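You operate a simulated robot arm through the tools that you are given. There is no shell and no other tool. Be economical: measure what you need, move in short steps, check, and stop when the job is done.

You are at the controls of a simulated robot arm. One attempt, no reset.

JOB
Fit the teal brake pad and secure the brake fixture.
Fine: pad in the slot, then push the black pin in, swing the orange lever to HOLD, stand the green pin in the blue sleeve.

The check looks at the end state, three seconds after you hand in, the way a careful person would. Anything else that was tipped, shoved, dropped, spilled or broken makes it a failure.

ROBOT AND FRAMES
A 6-joint arm with a two-finger parallel gripper, fixed in place. Base frame: the origin is at the foot of the arm, x ahead of it, y to its left, z up; the work surface is at about z = 0.8. Readings come in m, rad, newtons and seconds.
With the tool pointing down near the work surface it reaches from about 0.26 to 0.68 m from the base axis. Its first joint turns from -1.152 to 1.152 rad. Payload 2.9 kg.
The TCP is the grasp point between the finger pads, 0.03 m short of the fingertips. In the tool frame z runs along the fingers and y along their closing line. The gripper opens to 0.11 m. The fingers are 0.02 m wide and 0.01 m thick; the gripper's body (0.048 by 0.112 m) begins 0.055 m behind the TCP.
Orientation is told as [roll, pitch, yaw] about the base's x, y, z axes, in that order, counted from this pose: with the fingers straight down and closing along the base's y, the tool's x points along the base's -x, its y along +y and its z along -z.

CONTROLS
- The arm moves only by the tool apply_moves. Its arguments are lists of equal length, an entry for each row: "fingers": the opening, from 0 (shut) to 1 (fully open); "offset": the shift along the tool's x, y, z in units of 500 mm (1.0 is 500 mm), a list of three; "angular": the turn, a rotation vector about the tool's x, y, z in units of 120 degrees (1.0 is 120 degrees), a list of three. In form: {"fingers": [fingers, ...], "offset": [[x, y, z], ...], "angular": [[rx, ry, rz], ...]}. A call has 1 to 10 rows; each row is the pose to reach, as a shift and turn from the pose commanded when the call began, along the tool's axes at that moment. A call with a number of a shift or a turn outside -1 to 1 is refused whole. Rows are played at 5 a second. More than 0.05 m and 0.15 rad between two rows, or a gripper value outside its range, and nothing of the call is played. A pose out of reach is approached as far as the arm can. The call stops where the force on the tool passes 70 N (or 10 N more than at its start, if that is more) or the arm is blocked; 0.2 s more then pass. The fingers move at their own pace (about 0.108 m/s each) and stop on an object; they squeeze with about 43 N. The grip force told is the motor's: it shows also when the fingers shut on nothing. Time passes only in rows, and 0.2 s behind the last, so rows that repeat a pose let the fingers close. The reply holds the time, the measured pose of the TCP, the force on the tool along the base axes, the opening and the grip force, in the units named above and with some noise, with the torque about the TCP (base axes, N m) and any sound that the robot's microphone picked up.
- Cameras (640 x 400 px; columns grow to the right, rows downward): "scene" is fixed at [0.0646, 0.4198, 1.3925]; the picture's right is [-0.88, -0.47, 0.00], its down [-0.23, 0.43, -0.87] and it looks along [0.41, -0.77, -0.49] (base axes); focal length 373 px, centre (320, 200). "wrist" rides on the gripper at [0.072, 0.017, -0.103] in the tool frame; the picture's right is [-0.23, 0.97, 0.00], its down [-0.76, -0.18, -0.62] and it looks along [-0.61, -0.14, 0.78] (tool axes); focal length 222 px, centre (320, 200).
- capture(camera): a new picture of that camera. No time passes.
- probe_pixels(camera, pixels): for up to 12 pixels [column, row] of the newest picture of that camera ("zoom" is the newest enlarged one), the place [x, y, z] in the base frame of the surface seen there, good to about 0.002 m. No time passes.
- zoom(camera, box): a new picture of the part [left, top, right, bottom] of that camera's present view, enlarged. No time passes.
- finish_job(): hands the job in; it is judged then, once.

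Keep the steps short. Do not move on a guess: measure, check each grasp and each placing, and mend mistakes. In all there are 80 turns and 46 pictures (those below and enlarged ones count). Leave the gripper open and the arm clear of the work at the hand-in unless told otherwise, and finish with a single line.

The tools are called as name(argument=value, ...) on one line, values as JSON. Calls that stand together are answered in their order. apply_moves: Moves the arm, as the interface text tells. Its arguments: {"type":"object","properties":{"fingers":{"type":"array","items":{"type":"number"}},"offset":{"type":"array","items":{"type":"array","items":{"type":"number"}}},"angular":{"type":"array","items":{"type":"array","items":{"type":"number"}}}},"required":["fingers","offset","angular"]} The other tools are called the same way: capture (camera) takes a picture; probe_pixels (camera, pixels) gives the place of the surface under pixels of a picture; zoom (camera, box) takes an enlarged picture of a part of a camera's view; finish_job () hands the job in.

At the start:

```text
time: 0.0
position: [0.3699, -0.2883, 1.0723]
tcp_rot: [0.001, 0.0, 0.001]
force: [0.1, 0.4, -0.7]
moment: [0.0, 0.0, 0.01]
gripper_width: 0.1098
finger_force: 0.0
```

scene: 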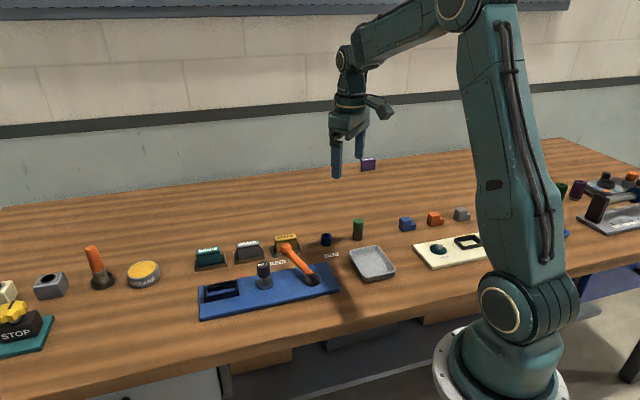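
wrist: 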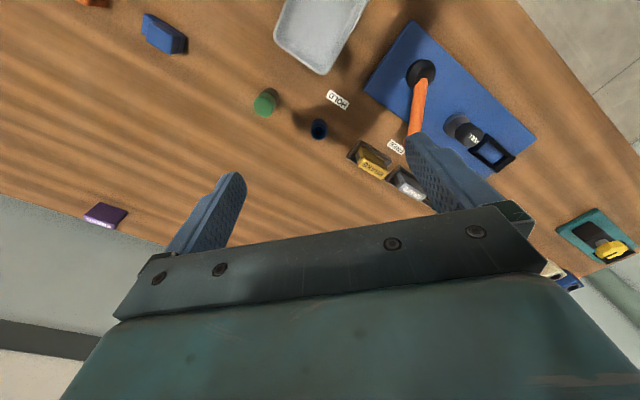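

I begin with an enlarged view of the fixture area in the scene picture (columns 180-410, rows 200-330).

zoom(camera="scene", box=[180, 205, 400, 330])

```text
2.91 times, centred on (290, 268) of scene
```

zoom: 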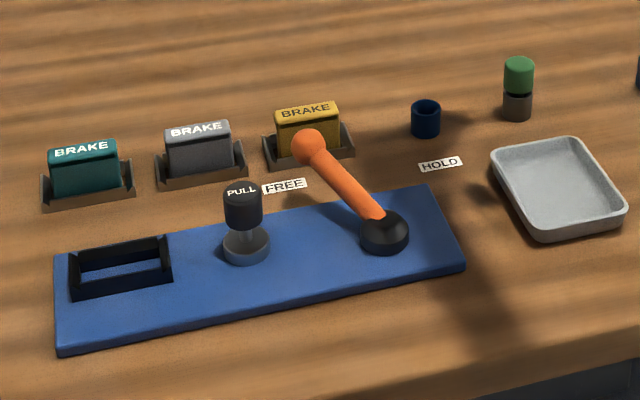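

The teal pad, slot frame, black pin (PULL), lever and its FREE/HOLD labels, sleeve and green pin are all visible. Now I measure them.

probe_pixels(camera="zoom", pixels=[[52, 154], [115, 146], [85, 180], [55, 193], [118, 184], [72, 271], [164, 240], [120, 270], [80, 297], [170, 283], [110, 340], [85, 149]])

probe_pixels(camera="zoom", pixels=[[240, 187], [243, 215], [247, 257], [308, 140], [345, 188], [384, 228], [285, 186], [440, 164], [426, 104], [426, 130], [519, 62], [518, 110]])

```text
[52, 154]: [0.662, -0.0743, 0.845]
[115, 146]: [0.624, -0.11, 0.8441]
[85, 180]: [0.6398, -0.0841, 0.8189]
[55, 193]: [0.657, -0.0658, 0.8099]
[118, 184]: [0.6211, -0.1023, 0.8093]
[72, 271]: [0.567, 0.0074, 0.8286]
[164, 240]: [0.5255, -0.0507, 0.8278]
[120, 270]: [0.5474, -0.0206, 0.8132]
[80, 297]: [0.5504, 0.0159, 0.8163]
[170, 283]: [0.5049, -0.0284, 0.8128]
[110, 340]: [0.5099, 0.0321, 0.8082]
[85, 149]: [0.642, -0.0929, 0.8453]
```

```text
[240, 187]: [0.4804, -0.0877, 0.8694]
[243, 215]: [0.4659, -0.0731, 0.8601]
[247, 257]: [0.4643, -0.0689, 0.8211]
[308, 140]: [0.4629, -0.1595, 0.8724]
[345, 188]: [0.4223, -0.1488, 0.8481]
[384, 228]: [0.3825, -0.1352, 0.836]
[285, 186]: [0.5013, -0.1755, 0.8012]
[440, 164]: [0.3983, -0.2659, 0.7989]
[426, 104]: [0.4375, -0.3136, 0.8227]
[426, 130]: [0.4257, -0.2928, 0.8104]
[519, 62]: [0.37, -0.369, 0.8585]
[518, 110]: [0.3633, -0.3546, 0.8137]
```

The pad's and slot's long sides run along about (-0.72, -0.69), so a yaw of about +44° lines up the grip. I go to a viewing pose above the fixture with that yaw.

apply_moves(fingers=[1, 1, 1, 1, 1, 1], offset=[[-0.043, 0.046, 0.017], [-0.087, 0.092, 0.033], [-0.13, 0.138, 0.05], [-0.173, 0.184, 0.067], [-0.217, 0.23, 0.083], [-0.26, 0.276, 0.1]], angular=[[0, 0, -0.061], [0, 0, -0.122], [0, 0, -0.183], [0, 0, -0.245], [0, 0, -0.306], [0, 0, -0.367]])

capture(camera="wrist")

```text
time: 1.4
position: [0.498, -0.15, 1.0241]
tcp_rot: [0.0, 0.0, 0.772]
force: [0.8, -0.3, -0.5]
moment: [-0.02, 0.0, -0.02]
gripper_width: 0.1098
finger_force: 0.1
```

```text
42 pictures are left
```

wrist: 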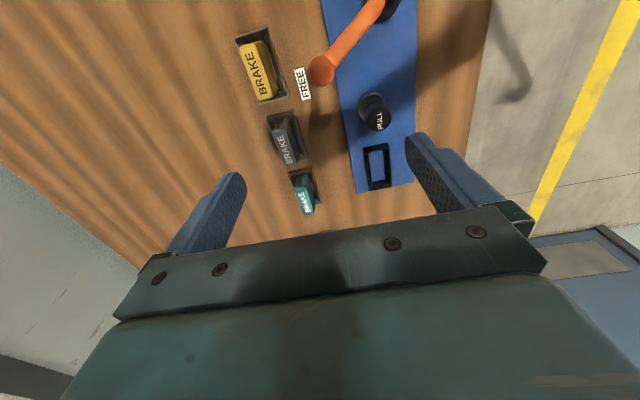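

Pads and slot are seen from above here; I enlarge columns 270-430, rows 130-230.

zoom(camera="wrist", box=[265, 80, 425, 220])

```text
2.86 times, centred on (345, 150) of wrist
```

zoom: 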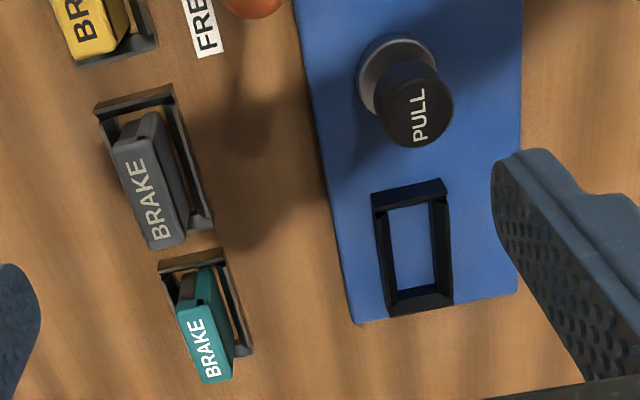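

I probe the frame's top corners and the pad's top face.

probe_pixels(camera="zoom", pixels=[[376, 200], [438, 186], [448, 295], [395, 308], [411, 196], [440, 245], [383, 255], [420, 298], [410, 250], [180, 314], [206, 310], [228, 376]])

probe_pixels(camera="zoom", pixels=[[206, 382], [204, 345], [192, 275], [208, 275], [222, 310], [165, 267], [222, 253], [247, 350], [186, 295], [235, 300], [419, 112], [388, 80]])

```text
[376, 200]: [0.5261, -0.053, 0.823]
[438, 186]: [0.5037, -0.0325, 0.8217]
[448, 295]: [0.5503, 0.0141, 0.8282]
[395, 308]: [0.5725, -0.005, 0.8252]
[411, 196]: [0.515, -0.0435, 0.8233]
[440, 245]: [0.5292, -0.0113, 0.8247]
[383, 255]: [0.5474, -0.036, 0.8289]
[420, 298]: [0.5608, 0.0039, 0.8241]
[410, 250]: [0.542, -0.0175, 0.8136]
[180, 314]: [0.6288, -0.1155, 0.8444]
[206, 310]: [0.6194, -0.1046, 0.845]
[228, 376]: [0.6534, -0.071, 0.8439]
```

```text
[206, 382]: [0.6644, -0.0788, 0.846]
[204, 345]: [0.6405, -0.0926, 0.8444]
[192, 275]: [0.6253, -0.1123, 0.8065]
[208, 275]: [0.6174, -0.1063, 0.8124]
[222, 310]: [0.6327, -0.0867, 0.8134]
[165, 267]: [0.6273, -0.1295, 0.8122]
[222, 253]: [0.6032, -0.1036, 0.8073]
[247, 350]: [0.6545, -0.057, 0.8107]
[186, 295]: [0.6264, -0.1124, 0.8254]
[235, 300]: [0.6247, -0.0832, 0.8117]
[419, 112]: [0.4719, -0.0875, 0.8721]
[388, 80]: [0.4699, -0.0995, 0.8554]
```

The pad's top centre is at (0.6415, -0.0925, 0.845), about 50 x 14 mm, yaw about 45.4°. The frame centre is near (0.538, -0.019). I go above the pad at z = 0.95 and look.

apply_moves(fingers=[1, 1, 1, 1, 1], offset=[[-0.071, -0.0284, 0.036], [-0.142, -0.0568, 0.072], [-0.213, -0.0853, 0.108], [-0.284, -0.1137, 0.1446], [-0.284, -0.1137, 0.1446]], angular=[[0, 0, -0.003], [0, 0, -0.005], [0, 0, -0.008], [0, 0, -0.0105], [0, 0, -0.0105]])

capture(camera="wrist")

```text
time: 2.6
position: [0.6384, -0.0885, 0.9528]
tcp_rot: [0.001, 0.001, 0.791]
force: [-0.4, 0.3, 0.1]
moment: [-0.03, 0.02, -0.01]
gripper_width: 0.1098
finger_force: 0.0
```

```text
40 pictures are left
```

wrist: 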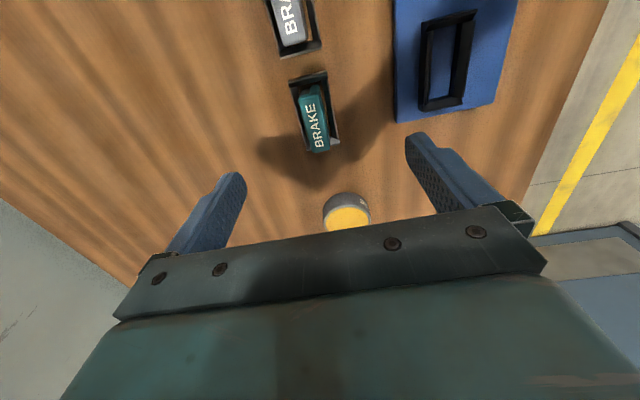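

Pad (313,125) and slot (447,60) are both closer now. I enlarge and re-measure both.

zoom(camera="wrist", box=[280, 0, 500, 160])

apply_moves(fingers=[1], offset=[[0, 0, 0]], angular=[[0, 0, 0]])

```text
2.50 times, centred on (390, 80) of wrist
```

zoom: 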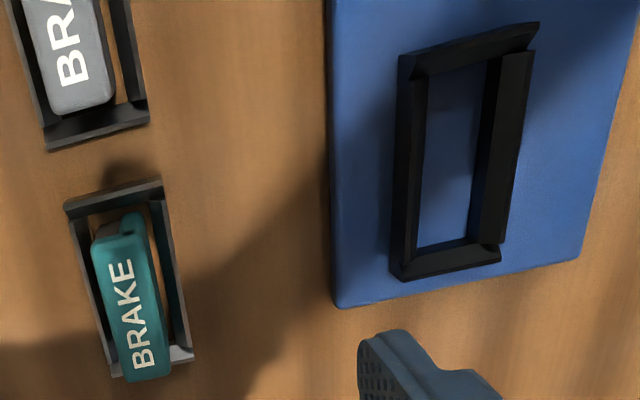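

```text
time: 3.0
position: [0.6382, -0.0894, 0.9535]
tcp_rot: [0.0, 0.0, 0.791]
force: [1.3, 1.0, 0.2]
moment: [0.01, -0.01, 0.0]
gripper_width: 0.1098
finger_force: 0.1
```

probe_pixels(camera="zoom", pixels=[[402, 58], [537, 26], [524, 55], [500, 245], [395, 275], [410, 90], [400, 240], [418, 75], [412, 252], [495, 62], [475, 238], [440, 180]])

probe_pixels(camera="zoom", pixels=[[95, 245], [143, 237], [168, 372], [126, 378], [130, 305], [130, 218], [68, 206], [160, 182], [188, 352], [110, 225], [100, 270], [160, 290]])

```text
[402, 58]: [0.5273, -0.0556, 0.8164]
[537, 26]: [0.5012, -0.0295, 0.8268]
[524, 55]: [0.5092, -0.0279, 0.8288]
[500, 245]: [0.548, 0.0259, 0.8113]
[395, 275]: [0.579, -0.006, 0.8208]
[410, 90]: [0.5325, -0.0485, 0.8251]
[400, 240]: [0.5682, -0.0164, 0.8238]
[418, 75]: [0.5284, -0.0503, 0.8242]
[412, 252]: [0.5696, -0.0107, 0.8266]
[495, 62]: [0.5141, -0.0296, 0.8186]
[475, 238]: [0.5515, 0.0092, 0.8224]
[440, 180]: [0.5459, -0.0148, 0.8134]
```

```text
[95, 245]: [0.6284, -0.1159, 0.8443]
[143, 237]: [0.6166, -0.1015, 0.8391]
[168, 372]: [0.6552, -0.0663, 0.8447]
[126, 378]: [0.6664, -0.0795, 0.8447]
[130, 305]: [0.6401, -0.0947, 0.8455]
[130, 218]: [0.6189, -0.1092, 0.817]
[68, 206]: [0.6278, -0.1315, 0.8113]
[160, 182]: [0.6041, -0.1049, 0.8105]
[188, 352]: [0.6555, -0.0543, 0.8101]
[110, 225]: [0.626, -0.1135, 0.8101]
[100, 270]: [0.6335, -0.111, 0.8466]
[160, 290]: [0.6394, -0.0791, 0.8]
```

Pad centre: (0.6415, -0.092), top z = 0.845. Slot centre: about (0.539, -0.021), wall tops z = 0.829. I grip high so the fingertips stay above the slot walls later. First I descend to z ≈ 0.88 and check the position.

apply_moves(fingers=[0.6, 0.5, 0.5], offset=[[0, -0.009, 0.073], [0, -0.009, 0.146], [0, -0.009, 0.146]], angular=[[0, 0, 0], [0, 0, 0], [0, 0, 0]])

capture(camera="wrist")

```text
time: 3.8
position: [0.6417, -0.0943, 0.8731]
tcp_rot: [-0.001, -0.001, 0.791]
force: [-1.3, -0.2, -0.1]
moment: [-0.03, -0.02, -0.03]
gripper_width: 0.055
finger_force: 0.1
```

```text
38 pictures are left
```

wrist: 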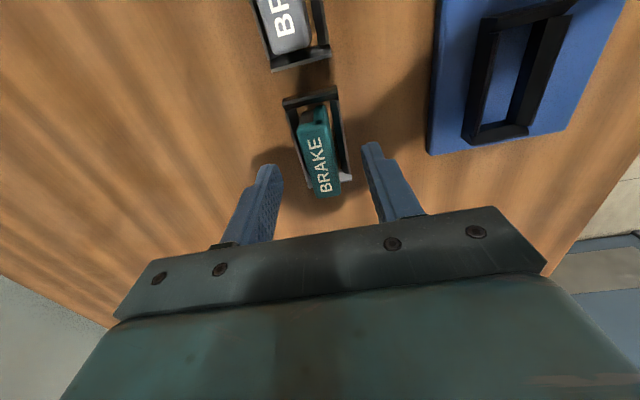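

The pad sits centred between the fingers. I lower to z ≈ 0.855 and close.

apply_moves(fingers=[0.5, 0.5, 0.1, 0.1, 0.1], offset=[[-0.005, 0.003, 0.02], [-0.005, 0.003, 0.036], [-0.005, 0.003, 0.036], [-0.005, 0.003, 0.036], [-0.005, 0.003, 0.036]], angular=[[0, 0, 0], [0, 0, 0], [0, 0, 0], [0, 0, 0], [0, 0, 0]])

```text
time: 5.0
position: [0.6431, -0.0908, 0.8574]
tcp_rot: [0.0, -0.001, 0.79]
force: [1.1, -0.9, 0.8]
moment: [-0.03, -0.02, 0.04]
gripper_width: 0.0197
finger_force: 42.9
```

The fingers stopped on the pad at 19.7 mm with 43 N. I lift straight up.

apply_moves(fingers=[0.05, 0.05, 0.05, 0.05], offset=[[0, 0, -0.05], [0, 0, -0.11], [0, 0, -0.17], [0, 0, -0.17]], angular=[[0, 0, 0], [0, 0, 0], [0, 0, 0], [0, 0, 0]])

capture(camera="wrist")

zoom(camera="scene", box=[160, 150, 320, 330])

```text
time: 6.0
position: [0.6451, -0.0912, 0.9432]
tcp_rot: [0.0, 0.001, 0.791]
force: [-0.1, -0.2, -2.1]
moment: [0.0, 0.0, 0.04]
gripper_width: 0.0193
finger_force: 43.0
```

```text
37 pictures are left
```

wrist: 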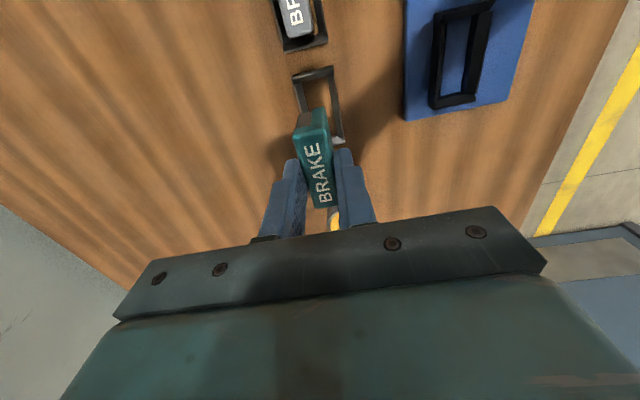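

```text
2.22 times, centred on (240, 240) of scene
```

zoom: 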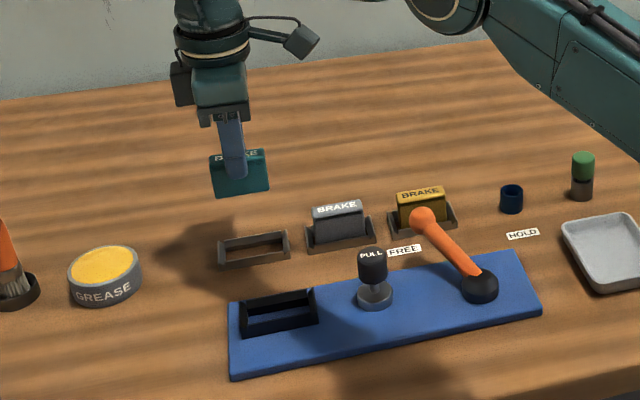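

The pad is lifted. I measure its corners in the hand (scene zoom), plus the empty slot.

probe_pixels(camera="zoom", pixels=[[213, 163], [264, 155], [217, 193], [267, 187], [215, 195], [266, 153], [255, 172], [220, 178]])

probe_pixels(camera="wrist", pixels=[[296, 131], [326, 126], [334, 200], [314, 206], [300, 122], [312, 118], [315, 165]])

```text
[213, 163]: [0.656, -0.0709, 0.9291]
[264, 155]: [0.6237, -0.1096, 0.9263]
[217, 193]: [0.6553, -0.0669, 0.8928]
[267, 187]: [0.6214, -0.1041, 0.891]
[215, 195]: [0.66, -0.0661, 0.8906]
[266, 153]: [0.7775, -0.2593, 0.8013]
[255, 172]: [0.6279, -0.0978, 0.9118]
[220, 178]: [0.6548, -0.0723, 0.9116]
```

```text
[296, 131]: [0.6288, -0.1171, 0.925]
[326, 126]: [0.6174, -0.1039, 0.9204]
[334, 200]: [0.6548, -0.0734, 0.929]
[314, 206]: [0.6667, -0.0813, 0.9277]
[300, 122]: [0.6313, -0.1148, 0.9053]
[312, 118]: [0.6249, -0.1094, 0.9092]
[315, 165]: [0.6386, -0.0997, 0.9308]
```

The pad is straight in the hand: height about 41 mm, bottom z ≈ 0.89. I carry it to hover above the slot with the pad bottom at about 0.85.

apply_moves(fingers=[0.05, 0.05, 0.05, 0.05, 0.05, 0.05], offset=[[0.011, 0.062, 0], [0.023, 0.124, 0], [0.034, 0.186, 0], [0.0458, 0.2486, 0], [0.0458, 0.2486, 0.08], [0.0458, 0.2486, 0.08]], angular=[[0, 0, 0], [0, 0, 0], [0, 0, 0], [0, 0, 0], [0, 0, 0], [0, 0, 0]])

capture(camera="wrist")

zoom(camera="scene", box=[170, 220, 290, 330])

```text
time: 7.4
position: [0.5393, -0.0205, 0.9029]
tcp_rot: [0.0, -0.001, 0.792]
force: [0.2, 0.0, -1.3]
moment: [0.01, 0.01, 0.01]
gripper_width: 0.0196
finger_force: 43.1
```

```text
35 pictures are left
```

wrist: 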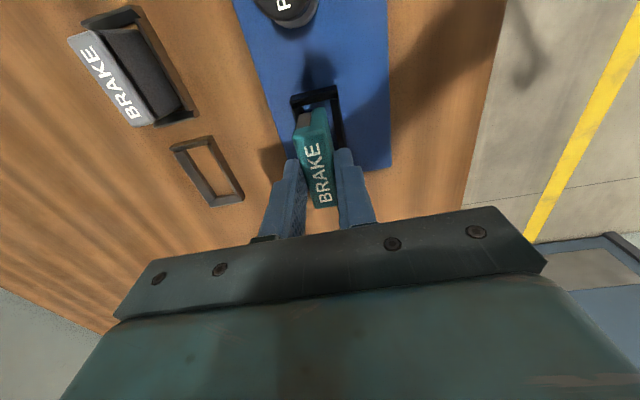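

```text
3.64 times, centred on (230, 275) of scene
```

zoom: 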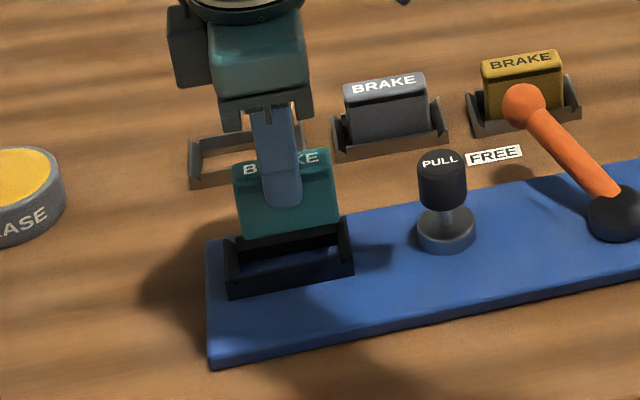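

It looks aligned. I measure pad bottom edges versus frame walls in this picture.

probe_pixels(camera="zoom", pixels=[[243, 232], [334, 218], [240, 200], [332, 185], [229, 272], [352, 248], [290, 262], [230, 247], [347, 225], [260, 268], [330, 253], [310, 226]])

zoom(camera="wrist", box=[260, 70, 380, 220])

```text
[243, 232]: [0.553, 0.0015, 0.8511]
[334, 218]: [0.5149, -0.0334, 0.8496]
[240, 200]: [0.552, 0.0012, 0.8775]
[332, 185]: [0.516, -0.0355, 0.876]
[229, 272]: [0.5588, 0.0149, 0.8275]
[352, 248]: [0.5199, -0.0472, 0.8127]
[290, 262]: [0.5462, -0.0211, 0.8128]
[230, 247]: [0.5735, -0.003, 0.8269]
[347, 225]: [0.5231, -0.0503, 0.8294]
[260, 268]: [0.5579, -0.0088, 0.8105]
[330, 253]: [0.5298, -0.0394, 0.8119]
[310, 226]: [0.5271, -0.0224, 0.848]
```

```text
2.67 times, centred on (320, 145) of wrist
```

zoom: 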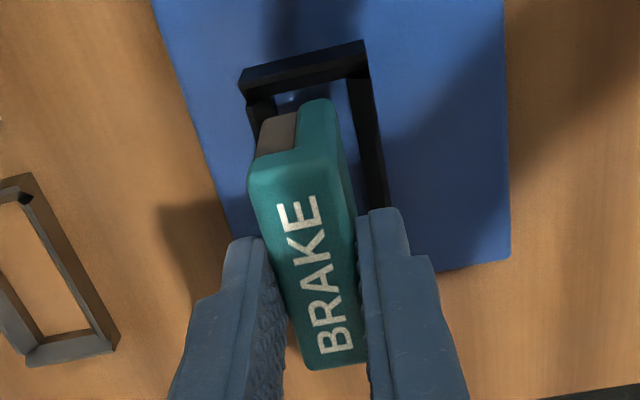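

Pad and slot agree along the length (0.363 both). Across the thickness I need a tighter measure: I enlarge the slot tightly.

zoom(camera="scene", box=[205, 255, 245, 280])

zoom(camera="wrist", box=[280, 80, 360, 130])

```text
16.00 times, centred on (225, 268) of scene
```

zoom: 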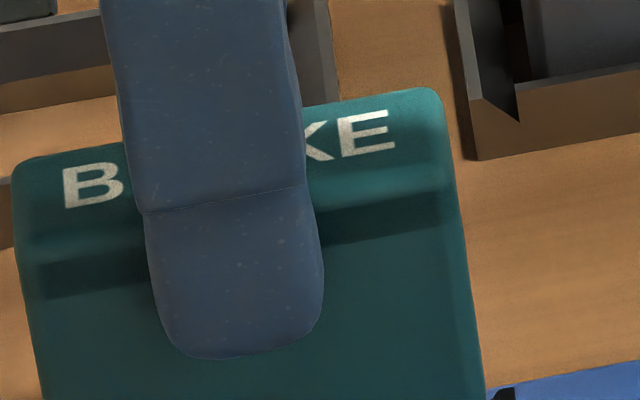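

```text
8.00 times, centred on (320, 105) of wrist
```

zoom: 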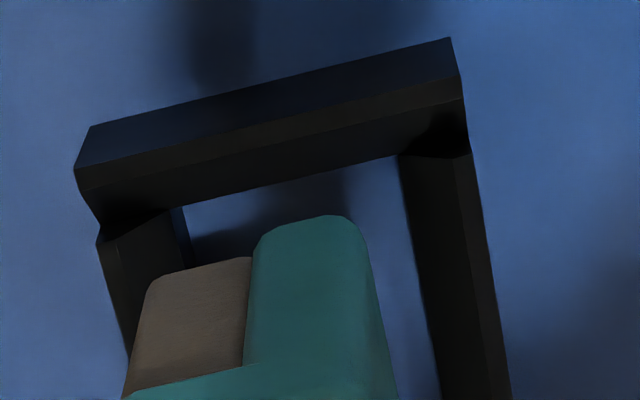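

probe_pixels(camera="zoom", pixels=[[165, 290], [235, 270], [262, 245], [355, 240], [115, 250], [175, 235], [420, 200], [465, 200], [300, 185], [150, 215], [240, 225], [380, 300]])

```text
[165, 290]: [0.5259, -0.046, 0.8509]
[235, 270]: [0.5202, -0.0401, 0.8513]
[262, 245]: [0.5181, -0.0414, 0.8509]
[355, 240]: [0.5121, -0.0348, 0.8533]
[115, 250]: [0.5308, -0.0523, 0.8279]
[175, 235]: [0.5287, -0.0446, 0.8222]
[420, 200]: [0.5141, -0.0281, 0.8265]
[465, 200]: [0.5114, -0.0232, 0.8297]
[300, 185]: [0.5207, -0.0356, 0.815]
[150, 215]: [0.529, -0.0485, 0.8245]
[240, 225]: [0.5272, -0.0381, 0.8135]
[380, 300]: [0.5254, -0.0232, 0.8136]
```

Across the thickness the pad (centre v ≈ -0.398) matches the slot (-0.397). Now I check the length: near wall top inner edge and the sides again.

probe_pixels(camera="zoom", pixels=[[270, 85], [270, 105], [270, 125], [270, 140], [270, 160], [270, 180], [270, 195], [305, 235], [305, 225], [200, 275], [310, 300], [310, 220]])

zoom(camera="scene", box=[208, 275, 240, 303])

```text
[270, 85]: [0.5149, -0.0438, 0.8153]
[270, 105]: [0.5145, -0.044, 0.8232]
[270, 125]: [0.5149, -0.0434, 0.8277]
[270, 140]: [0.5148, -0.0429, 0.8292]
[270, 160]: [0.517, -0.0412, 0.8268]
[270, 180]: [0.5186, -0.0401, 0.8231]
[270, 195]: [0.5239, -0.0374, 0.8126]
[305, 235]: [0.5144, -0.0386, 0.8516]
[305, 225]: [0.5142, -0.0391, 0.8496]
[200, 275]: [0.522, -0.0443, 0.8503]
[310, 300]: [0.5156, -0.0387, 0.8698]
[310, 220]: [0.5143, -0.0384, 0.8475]
```

```text
14.29 times, centred on (224, 289) of scene
```

zoom: 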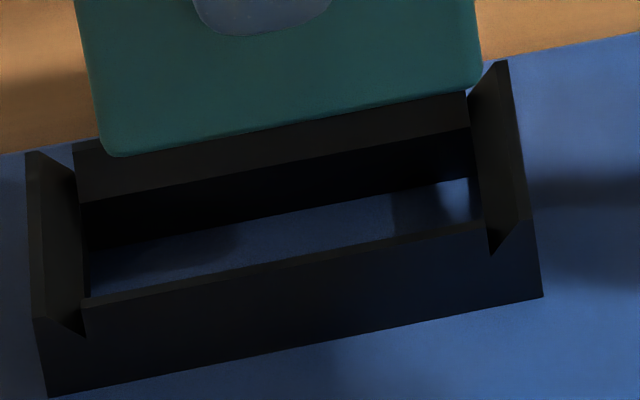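

The slot walls are chamfered (a 5 mm lead-in). I check the far end in this enlarged view.

probe_pixels(camera="zoom", pixels=[[30, 200], [50, 230], [70, 270], [82, 300], [508, 110], [490, 150], [478, 190], [108, 140], [475, 75], [280, 265], [280, 280], [280, 165]])

```text
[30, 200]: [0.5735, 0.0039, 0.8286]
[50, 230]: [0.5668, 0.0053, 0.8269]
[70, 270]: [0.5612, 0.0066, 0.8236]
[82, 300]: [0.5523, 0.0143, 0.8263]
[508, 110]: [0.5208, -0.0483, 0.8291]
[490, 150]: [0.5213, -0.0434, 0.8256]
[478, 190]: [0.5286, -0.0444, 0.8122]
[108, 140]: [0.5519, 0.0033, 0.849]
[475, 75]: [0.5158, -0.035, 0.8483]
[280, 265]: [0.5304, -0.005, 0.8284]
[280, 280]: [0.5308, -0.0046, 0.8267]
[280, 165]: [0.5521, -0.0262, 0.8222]
```

In this view the pad sits about 3.7 mm short of the slot centre along its length (toward the pin). I shift by that much and go down until the pad's bottom is at the wall tops (z ≈ 0.831).

apply_moves(fingers=[0.05, 0.05, 0.05], offset=[[-0.0074, 0.001, 0.0], [-0.0074, 0.001, 0.036], [-0.0074, 0.001, 0.036]], angular=[[0, 0, 0], [0, 0, 0], [0, 0, 0]])

zoom(camera="scene", box=[204, 272, 244, 304])

zoom(camera="wrist", box=[280, 80, 360, 130])

```text
time: 8.2
position: [0.541, -0.0179, 0.8832]
tcp_rot: [0.001, 0.002, 0.79]
force: [0.9, -0.2, -2.2]
moment: [0.0, 0.01, -0.02]
gripper_width: 0.0196
finger_force: 43.1
```

```text
12.50 times, centred on (224, 288) of scene
```

zoom: 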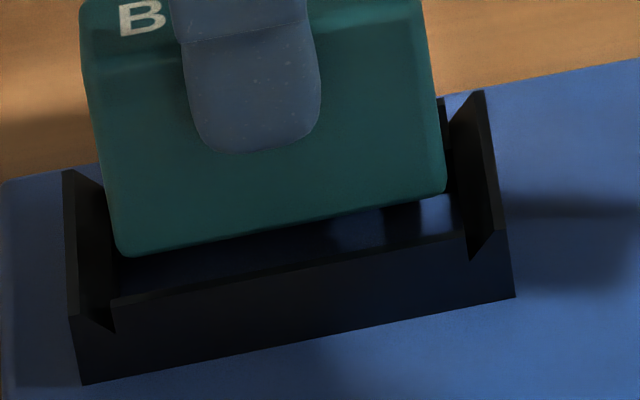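

```text
8.00 times, centred on (320, 105) of wrist
```

zoom: 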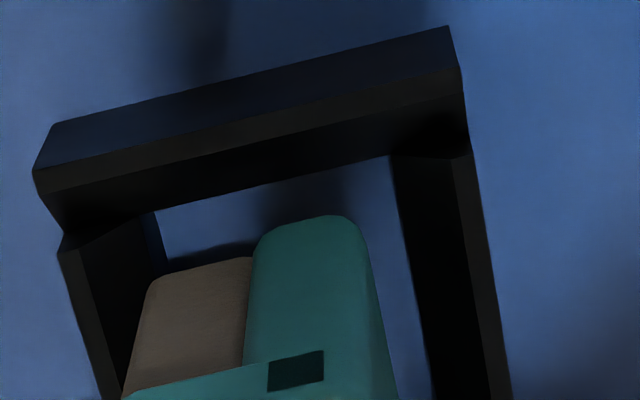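

Lengthwise it now looks centred. Across, the wrist view hints that the pad is left of centre by a mm or two; I probe both views' features.

probe_pixels(camera="zoom", pixels=[[155, 285], [160, 300], [350, 230], [365, 250], [72, 250], [80, 280], [468, 165], [475, 200], [150, 235], [405, 210], [100, 240], [430, 190]])

```text
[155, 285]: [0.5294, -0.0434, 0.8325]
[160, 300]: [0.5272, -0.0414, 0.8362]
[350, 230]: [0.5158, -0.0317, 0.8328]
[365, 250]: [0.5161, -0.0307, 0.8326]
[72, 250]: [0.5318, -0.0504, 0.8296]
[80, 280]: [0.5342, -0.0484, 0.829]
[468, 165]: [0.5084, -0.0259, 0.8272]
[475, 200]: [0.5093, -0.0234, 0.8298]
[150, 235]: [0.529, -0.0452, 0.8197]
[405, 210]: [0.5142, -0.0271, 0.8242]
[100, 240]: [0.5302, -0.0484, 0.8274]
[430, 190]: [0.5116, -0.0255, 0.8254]
```

Pad centre across is -0.398, slot -0.3967: I shift 1.3 mm and lower 14 mm further, watching the force.

apply_moves(fingers=[0.05, 0.05, 0.05, 0.05], offset=[[0, 0.0026, 0.0], [0, 0.0026, 0.014], [0, 0.0026, 0.028], [0, 0.0026, 0.028]], angular=[[0, 0, 0], [0, 0, 0], [0, 0, 0], [0, 0, 0]])

zoom(camera="scene", box=[204, 272, 244, 304])

```text
time: 9.2
position: [0.5425, -0.0168, 0.8717]
tcp_rot: [0.001, -0.001, 0.792]
force: [0.5, -0.2, -0.8]
moment: [-0.01, 0.0, 0.03]
gripper_width: 0.0196
finger_force: 42.5
```

```text
12.50 times, centred on (224, 288) of scene
```

zoom: 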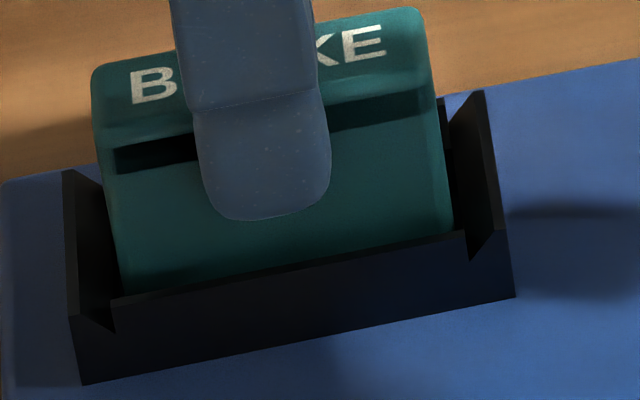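

It enters without contact force. About 6 mm remains; I lower gently in 2 mm steps to contact.

apply_moves(fingers=[0.05, 0.05, 0.05, 0.05], offset=[[0, 0, 0.004], [0, 0, 0.008], [0, 0, 0.011], [0, 0, 0.014]], angular=[[0, 0, 0], [0, 0, 0], [0, 0, 0], [0, 0, 0]])

zoom(camera="scene", box=[204, 272, 244, 304])

```text
time: 10.2
position: [0.543, -0.0168, 0.8675]
tcp_rot: [-0.005, -0.004, 0.792]
force: [-3.2, 0.9, 33.9]
moment: [0.13, 0.27, -0.01]
gripper_width: 0.0191
finger_force: 43.4
```

```text
12.50 times, centred on (224, 288) of scene
```

zoom: 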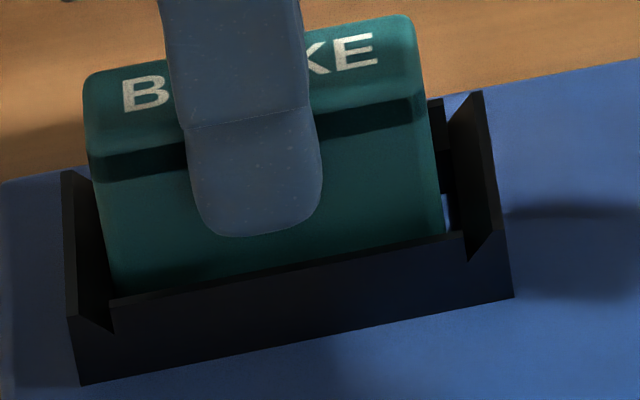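

Contact at 34 N with the pad leaning toward the far (left) wall; a gap shows at the right end (445-465). I lift 3 mm, shift 2 mm toward the pin, and lower again.

apply_moves(fingers=[0.05, 0.05, 0.05, 0.05, 0.05], offset=[[0, 0, -0.012], [0.004, 0, -0.012], [0.004, 0, -0.006], [0.004, 0, -0.003], [0.004, 0, 0]], angular=[[0, 0, 0], [0, 0, 0], [0, 0, 0], [0, 0, 0], [0, 0, 0]])

zoom(camera="scene", box=[204, 272, 244, 304])

```text
time: 11.4
position: [0.54, -0.0176, 0.8676]
tcp_rot: [-0.002, -0.002, 0.792]
force: [-2.8, 12.6, 31.0]
moment: [0.74, -0.17, -0.04]
gripper_width: 0.0196
finger_force: 43.4
```

```text
12.50 times, centred on (224, 288) of scene
```

zoom: 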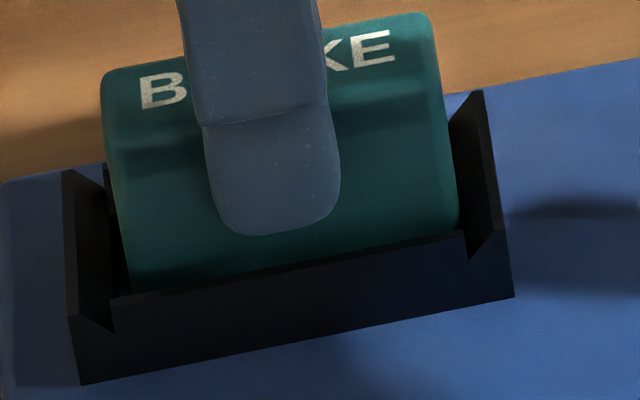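

Same height (0.8675) both times, which suggests the floor. I check from the wrist and measure the pad's top height.

zoom(camera="wrist", box=[260, 70, 380, 220])

probe_pixels(camera="zoom", pixels=[[295, 250], [265, 180], [330, 340], [285, 100], [330, 150], [290, 75]])

```text
2.67 times, centred on (320, 145) of wrist
```

zoom: 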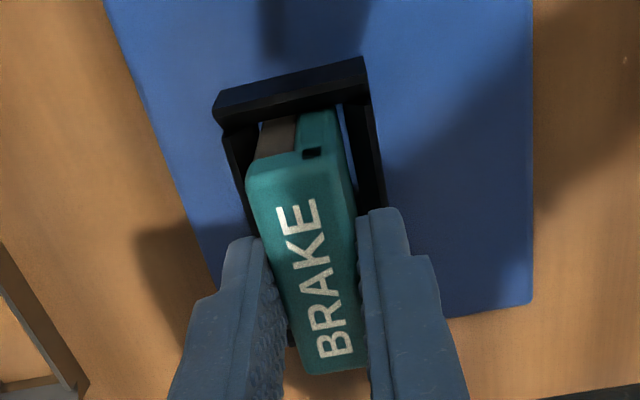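

```text
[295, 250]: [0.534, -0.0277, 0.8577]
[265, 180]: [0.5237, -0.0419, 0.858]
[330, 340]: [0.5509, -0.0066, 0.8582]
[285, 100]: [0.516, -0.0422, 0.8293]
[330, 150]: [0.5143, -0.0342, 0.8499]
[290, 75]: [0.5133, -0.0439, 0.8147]
```

The gap shows only on the right side (350,150), top is at 0.858, so it rests on the left wall's chamfer, about 3 mm up. I lift 3 mm, shift 2 mm across (+tool y) and 1 mm along, then lower.

apply_moves(fingers=[0.05, 0.05, 0.05, 0.05, 0.05, 0.05], offset=[[0, 0, -0.01], [-0.002, 0.004, -0.01], [-0.002, 0.004, -0.004], [-0.002, 0.004, 0], [-0.002, 0.004, 0.003], [-0.002, 0.004, 0.006]], angular=[[0, 0, 0], [0, 0, 0], [0, 0, 0], [0, 0, 0], [0, 0, 0], [0, 0, 0]])

zoom(camera="wrist", box=[280, 70, 360, 130])

```text
time: 12.8
position: [0.5399, -0.0166, 0.8644]
tcp_rot: [-0.004, -0.001, 0.789]
force: [-1.0, -0.9, 35.2]
moment: [-0.06, 0.08, -0.19]
gripper_width: 0.0196
finger_force: 43.5
```

```text
6.67 times, centred on (320, 100) of wrist
```

zoom: 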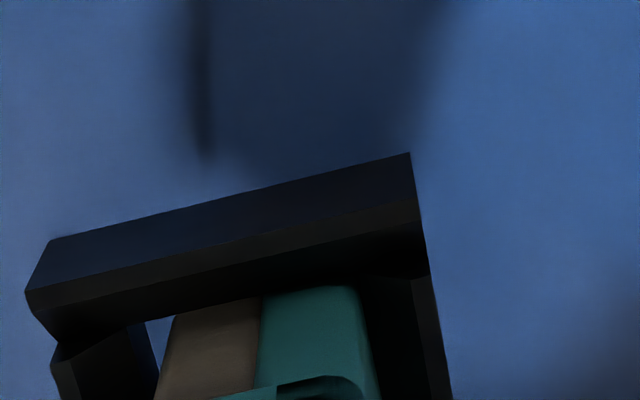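

Now z = 0.8644 with purely vertical force: the pad is on the slot floor. I ease the press, open, and rise.

apply_moves(fingers=[0.05, 0.4, 0.5, 0.5, 0.5, 0.5], offset=[[0, 0, -0.004], [0, 0, -0.004], [0, 0, -0.004], [0, 0, -0.06], [0, 0, -0.12], [0, 0, -0.18]], angular=[[0, 0, 0], [0, 0, 0], [0, 0, 0], [0, 0, 0], [0, 0, 0], [0, 0, 0]])

zoom(camera="scene", box=[180, 215, 340, 325])

capture(camera="wrist")

```text
time: 14.2
position: [0.5419, -0.0156, 0.9539]
tcp_rot: [-0.001, 0.001, 0.79]
force: [-0.2, -0.3, -0.1]
moment: [-0.02, -0.03, -0.01]
gripper_width: 0.0552
finger_force: 0.0
```

```text
3.64 times, centred on (260, 270) of scene
```

zoom: 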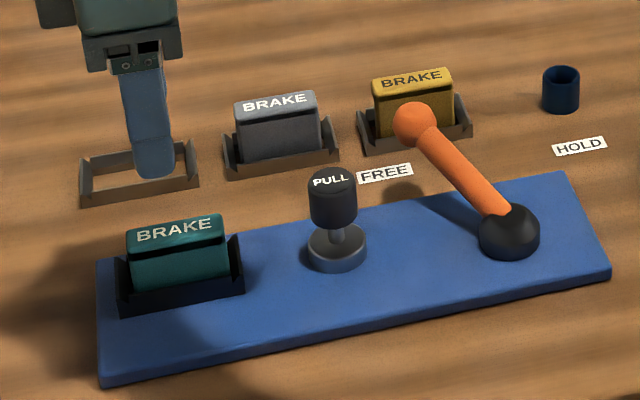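

```text
21 pictures are left
```

wrist: 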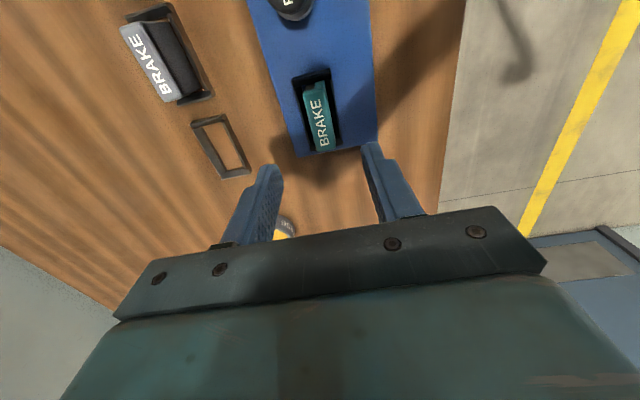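

The pad sits fully in the slot. Next the black pin: I measure its cap, neck and collar, and the lever and its labels at the same time.

probe_pixels(camera="zoom", pixels=[[332, 172], [314, 182], [350, 176], [332, 190], [335, 205], [337, 220], [337, 236], [337, 252], [320, 248], [352, 235], [332, 265], [290, 262]])

probe_pixels(camera="zoom", pixels=[[413, 108], [413, 125], [396, 124], [432, 115], [440, 145], [460, 165], [480, 190], [508, 215], [510, 240], [385, 175], [579, 146], [540, 240]])

```text
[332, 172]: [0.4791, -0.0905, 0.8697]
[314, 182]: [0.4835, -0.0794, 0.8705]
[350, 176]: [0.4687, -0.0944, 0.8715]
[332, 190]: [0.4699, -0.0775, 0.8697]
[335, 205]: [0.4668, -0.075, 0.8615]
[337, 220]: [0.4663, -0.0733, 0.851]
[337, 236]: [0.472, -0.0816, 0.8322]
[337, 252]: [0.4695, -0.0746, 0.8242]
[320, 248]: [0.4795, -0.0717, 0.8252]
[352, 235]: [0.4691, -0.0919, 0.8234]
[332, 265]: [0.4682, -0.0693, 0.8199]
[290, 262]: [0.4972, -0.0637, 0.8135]
```

```text
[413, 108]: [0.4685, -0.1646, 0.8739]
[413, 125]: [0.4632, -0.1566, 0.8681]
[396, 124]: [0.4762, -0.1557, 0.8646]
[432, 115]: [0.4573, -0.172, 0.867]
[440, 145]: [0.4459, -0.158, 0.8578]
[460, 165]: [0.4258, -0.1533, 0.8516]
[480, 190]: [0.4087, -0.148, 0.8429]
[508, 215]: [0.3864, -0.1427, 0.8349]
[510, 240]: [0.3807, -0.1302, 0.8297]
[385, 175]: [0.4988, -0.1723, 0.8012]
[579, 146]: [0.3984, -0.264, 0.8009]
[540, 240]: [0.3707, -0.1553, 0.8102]
```

The pin's cap centre is (0.475, -0.087), top z = 0.871; cap bottom about 0.846, collar top about 0.8245, so travel is about 20 mm. I go above it with the fingers shut (tips at z ≈ 0.89).

apply_moves(fingers=[0.3, 0, 0, 0, 0], offset=[[0.065, -0.0017, 0], [0.13, -0.0033, 0], [0.1956, -0.005, 0.03], [0.1956, -0.005, 0.07], [0.1956, -0.005, 0.07]], angular=[[0, 0, 0], [0, 0, 0], [0, 0, 0], [0, 0, 0], [0, 0, 0]])

capture(camera="wrist")

```text
time: 15.4
position: [0.473, -0.0883, 0.9152]
tcp_rot: [0.002, 0.0, 0.791]
force: [0.6, 0.2, -0.3]
moment: [0.0, 0.02, 0.0]
gripper_width: 0.0
finger_force: 37.7
```

```text
20 pictures are left
```

wrist: 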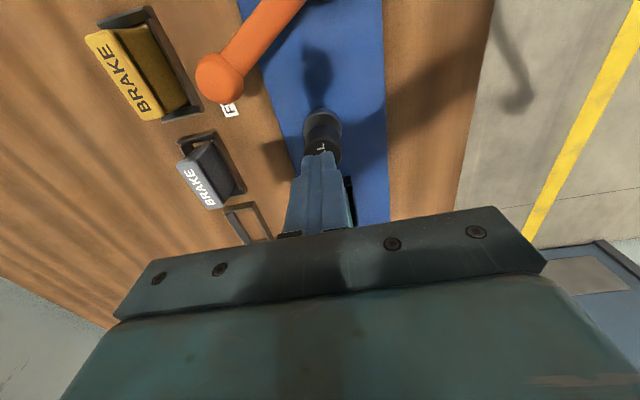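

The fingertips are centred over the cap. I press down in small steps, to about 20 mm below the cap's first height.

apply_moves(fingers=[0, 0, 0, 0, 0, 0, 0], offset=[[0, 0, 0.02], [0, 0, 0.03], [0, 0, 0.04], [0, 0, 0.05], [0, 0, 0.06], [0, 0, 0.066], [0, 0, 0.07]], angular=[[0, 0, 0], [0, 0, 0], [0, 0, 0], [0, 0, 0], [0, 0, 0], [0, 0, 0], [0, 0, 0]])

```text
time: 17.0
position: [0.4729, -0.0874, 0.8832]
tcp_rot: [0.001, 0.001, 0.79]
force: [-1.7, 0.2, 3.4]
moment: [-0.03, 0.03, -0.01]
gripper_width: 0.0
finger_force: 37.5
```

Low resistance so far (tips at about 0.853); I continue in 1.5 mm steps until it bottoms.

apply_moves(fingers=[0, 0, 0, 0], offset=[[0, 0, 0.003], [0, 0, 0.006], [0, 0, 0.009], [0, 0, 0.012]], angular=[[0, 0, 0], [0, 0, 0], [0, 0, 0], [0, 0, 0]])

zoom(camera="scene", box=[240, 245, 300, 295])

```text
time: 18.1
position: [0.4734, -0.0895, 0.8813]
tcp_rot: [-0.005, -0.002, 0.788]
force: [-4.5, 0.4, 12.6]
moment: [0.04, 0.17, 0.04]
gripper_width: 0.0
finger_force: 37.0
stopped in row 4: the force on the tool passed its limit at 71 N (the readings are from after the stop); the commanded pose is now the measured one
```

```text
8.00 times, centred on (270, 270) of scene
```

zoom: 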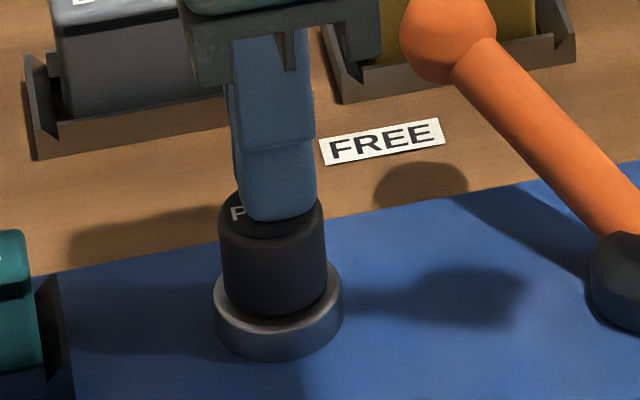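

The cap is down against the collar: the pin is in. I rise and move over the lever's ball at (0.465, -0.165), turning the fingers so they straddle the lever (yaw -15°).

apply_moves(fingers=[0, 0, 0.45, 0.45, 0.45, 0.45, 0.45, 0.45, 0.45, 0.45], offset=[[0, 0, -0.06], [0, 0, -0.107], [0.02, -0.016, -0.107], [0.04, -0.032, -0.107], [0.06, -0.048, -0.107], [0.08, -0.064, -0.107], [0.1, -0.08, -0.107], [0.1188, -0.0944, -0.107], [0.1188, -0.0944, -0.107], [0.1188, -0.0944, -0.107]], angular=[[0, 0, 0], [0, 0, 0.06], [0, 0, 0.12], [0, 0, 0.18], [0, 0, 0.24], [0, 0, 0.3], [0, 0, 0.36], [0, 0, 0.42], [0, 0, 0.48], [0, 0, 0.5017]])

capture(camera="wrist")

```text
time: 20.3
position: [0.4647, -0.1643, 0.9342]
tcp_rot: [-0.002, -0.002, -0.265]
force: [-0.2, 0.0, -0.5]
moment: [0.0, 0.0, -0.01]
gripper_width: 0.0495
finger_force: 0.0
```

```text
18 pictures are left
```

wrist: 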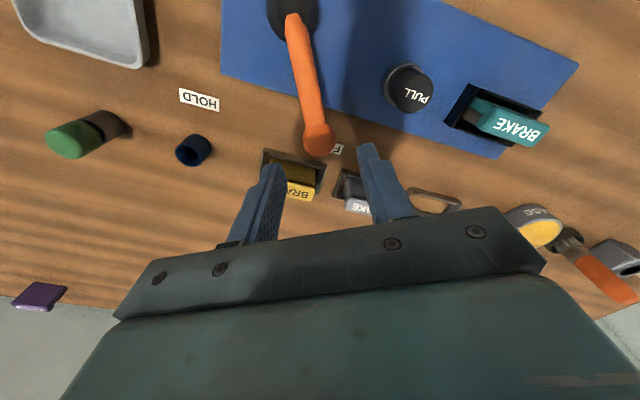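

The ball (318,140) sits between the fingertips, the pin stays down. I probe hub, ball, HOLD label, the yellow and grey pads, sleeve and green pin here.

probe_pixels(camera="wrist", pixels=[[292, 12], [272, 15], [316, 12], [318, 138], [305, 142], [333, 135], [198, 100], [308, 190], [290, 155], [194, 150], [70, 140], [338, 150]])

```text
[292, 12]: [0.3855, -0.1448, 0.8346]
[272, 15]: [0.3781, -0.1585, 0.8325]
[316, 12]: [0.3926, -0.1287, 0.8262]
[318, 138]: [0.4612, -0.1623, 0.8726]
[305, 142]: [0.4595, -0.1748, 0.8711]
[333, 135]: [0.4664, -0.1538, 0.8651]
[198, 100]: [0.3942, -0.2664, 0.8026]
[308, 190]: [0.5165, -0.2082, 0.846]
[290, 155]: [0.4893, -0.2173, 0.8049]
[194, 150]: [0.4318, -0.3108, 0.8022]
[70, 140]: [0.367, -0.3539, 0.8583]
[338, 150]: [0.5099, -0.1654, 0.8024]
```

I also check where the tray and its rim lie, since the leading finger will swing toward it.

probe_pixels(camera="wrist", pixels=[[140, 62], [148, 5], [138, 20], [60, 48], [20, 10], [120, 130]])

```text
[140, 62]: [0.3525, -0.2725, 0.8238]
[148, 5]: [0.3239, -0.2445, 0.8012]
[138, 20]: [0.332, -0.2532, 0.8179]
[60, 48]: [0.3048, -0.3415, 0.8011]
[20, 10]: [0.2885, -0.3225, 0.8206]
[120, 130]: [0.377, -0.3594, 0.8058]
```

Clear of everything. I lower to TCP z ≈ 0.872 around the ball and narrow the fingers to about 32 mm.

apply_moves(fingers=[0.45, 0.45, 0.29, 0.29], offset=[[0, 0, 0.06], [0, 0, 0.124], [0, 0, 0.124], [0, 0, 0.124]], angular=[[0, 0, 0], [0, 0, 0], [0, 0, 0], [0, 0, 0]])

```text
time: 21.3
position: [0.4672, -0.1638, 0.8735]
tcp_rot: [0.0, -0.004, -0.262]
force: [-3.0, -5.7, 0.1]
moment: [-0.09, -0.03, -0.02]
gripper_width: 0.0348
finger_force: 2.9
```

The fingers touch the ball lightly at 35 mm. Now I swing along the arc (radius 82 mm) 60° toward HOLD.

apply_moves(fingers=[0.32, 0.32, 0.32, 0.32, 0.32, 0.32, 0.32, 0.32], offset=[[0.0014, -0.0215, 0], [0.0056, -0.0425, 0], [0.0125, -0.0629, 0], [0.022, -0.0822, 0], [0.034, -0.1001, 0], [0.0482, -0.1162, 0], [0.0643, -0.1304, 0], [0.0822, -0.1424, 0]], angular=[[0, 0, 0.0625], [0, 0, 0.125], [0, 0, 0.1875], [0, 0, 0.25], [0, 0, 0.3125], [0, 0, 0.375], [0, 0, 0.4375], [0, 0, 0.5]])

zoom(camera="scene", box=[240, 210, 400, 320])

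```text
time: 23.1
position: [0.4068, -0.2231, 0.8716]
tcp_rot: [0.006, -0.002, -1.31]
force: [3.4, 0.8, 1.3]
moment: [0.01, -0.07, 0.01]
gripper_width: 0.0367
finger_force: 2.0
```

```text
3.64 times, centred on (320, 265) of scene
```

zoom: 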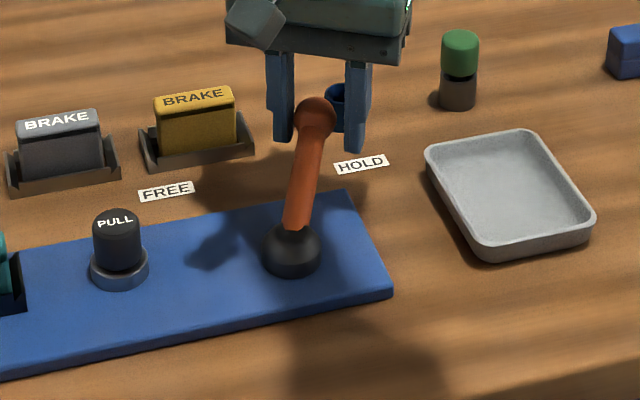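

The lever follows. I probe ball, hub and HOLD label to compute the remaining angle.

probe_pixels(camera="zoom", pixels=[[315, 112], [318, 103], [312, 135], [304, 180], [292, 232], [291, 250], [361, 164], [340, 169], [382, 160]])

```text
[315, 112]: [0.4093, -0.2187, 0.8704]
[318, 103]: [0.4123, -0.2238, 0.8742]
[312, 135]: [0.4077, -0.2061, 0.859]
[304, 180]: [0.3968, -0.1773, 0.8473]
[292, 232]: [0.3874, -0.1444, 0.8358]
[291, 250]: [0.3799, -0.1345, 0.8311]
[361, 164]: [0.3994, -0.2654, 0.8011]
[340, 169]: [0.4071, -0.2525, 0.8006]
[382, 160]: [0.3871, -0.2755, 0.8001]
```

The lever is at about -72°, the HOLD label at about -84°. I swing 12° more in 4° steps.

apply_moves(fingers=[0.32, 0.32, 0.32, 0.32], offset=[[0.0004, -0.0115, 0], [0.0016, -0.0229, 0], [0.0036, -0.0342, 0], [0.0036, -0.0342, 0]], angular=[[0, 0, 0.0333], [0, 0, 0.0667], [0, 0, 0.1], [0, 0, 0.1]])

zoom(camera="scene", box=[240, 210, 400, 320])

probe_pixels(camera="zoom", pixels=[[330, 112], [335, 105], [328, 125], [322, 135], [312, 180], [305, 205], [292, 232]])

```text
time: 24.1
position: [0.3893, -0.2252, 0.8724]
tcp_rot: [0.002, -0.003, -1.518]
force: [3.7, -0.9, 1.1]
moment: [-0.03, -0.02, 0.0]
gripper_width: 0.0366
finger_force: 1.6
```

```text
3.64 times, centred on (320, 265) of scene
```

zoom: 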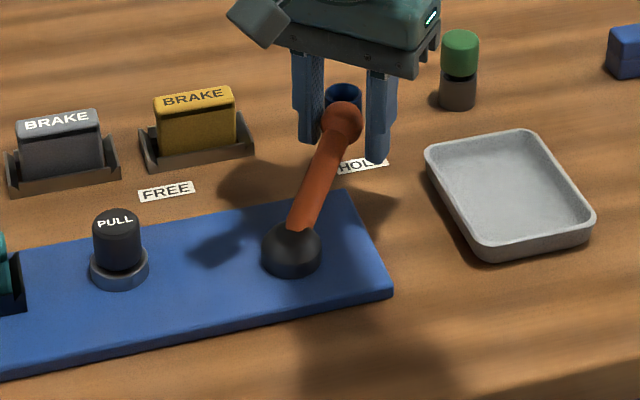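

```text
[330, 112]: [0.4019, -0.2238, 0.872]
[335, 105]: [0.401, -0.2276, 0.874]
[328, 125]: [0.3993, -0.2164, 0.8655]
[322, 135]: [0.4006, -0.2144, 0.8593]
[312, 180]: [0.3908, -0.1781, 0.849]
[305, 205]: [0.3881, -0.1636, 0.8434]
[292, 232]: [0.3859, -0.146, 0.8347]
```

The lever is at about -82.5°, force only 4 N (friction), no stop felt yet. I go 3° more and read the force.

apply_moves(fingers=[0.32, 0.32, 0.32], offset=[[0.0001, -0.0043, 0], [0.0002, -0.0086, 0], [0.0002, -0.0086, 0]], angular=[[0, 0, 0.0125], [0, 0, 0.025], [0, 0, 0.025]])

zoom(camera="scene", box=[290, 220, 370, 290])

probe_pixels(camera="zoom", pixels=[[266, 145], [266, 170], [240, 170], [295, 160], [250, 220], [220, 300], [200, 360]])

```text
time: 24.9
position: [0.388, -0.2254, 0.8723]
tcp_rot: [0.007, 0.0, -1.568]
force: [11.3, 3.8, -0.4]
moment: [0.06, -0.15, 0.12]
gripper_width: 0.0409
finger_force: 6.0
```

```text
5.71 times, centred on (330, 255) of scene
```

zoom: 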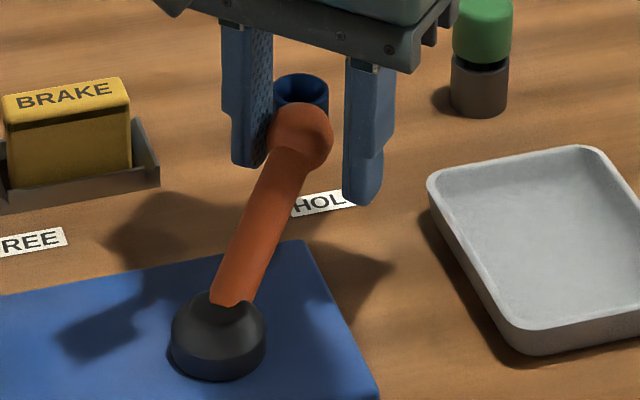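

```text
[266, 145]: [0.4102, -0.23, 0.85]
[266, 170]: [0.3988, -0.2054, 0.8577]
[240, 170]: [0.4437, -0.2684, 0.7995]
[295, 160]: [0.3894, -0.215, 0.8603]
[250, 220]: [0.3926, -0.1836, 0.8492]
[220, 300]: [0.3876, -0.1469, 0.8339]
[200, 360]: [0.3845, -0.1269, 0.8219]
```

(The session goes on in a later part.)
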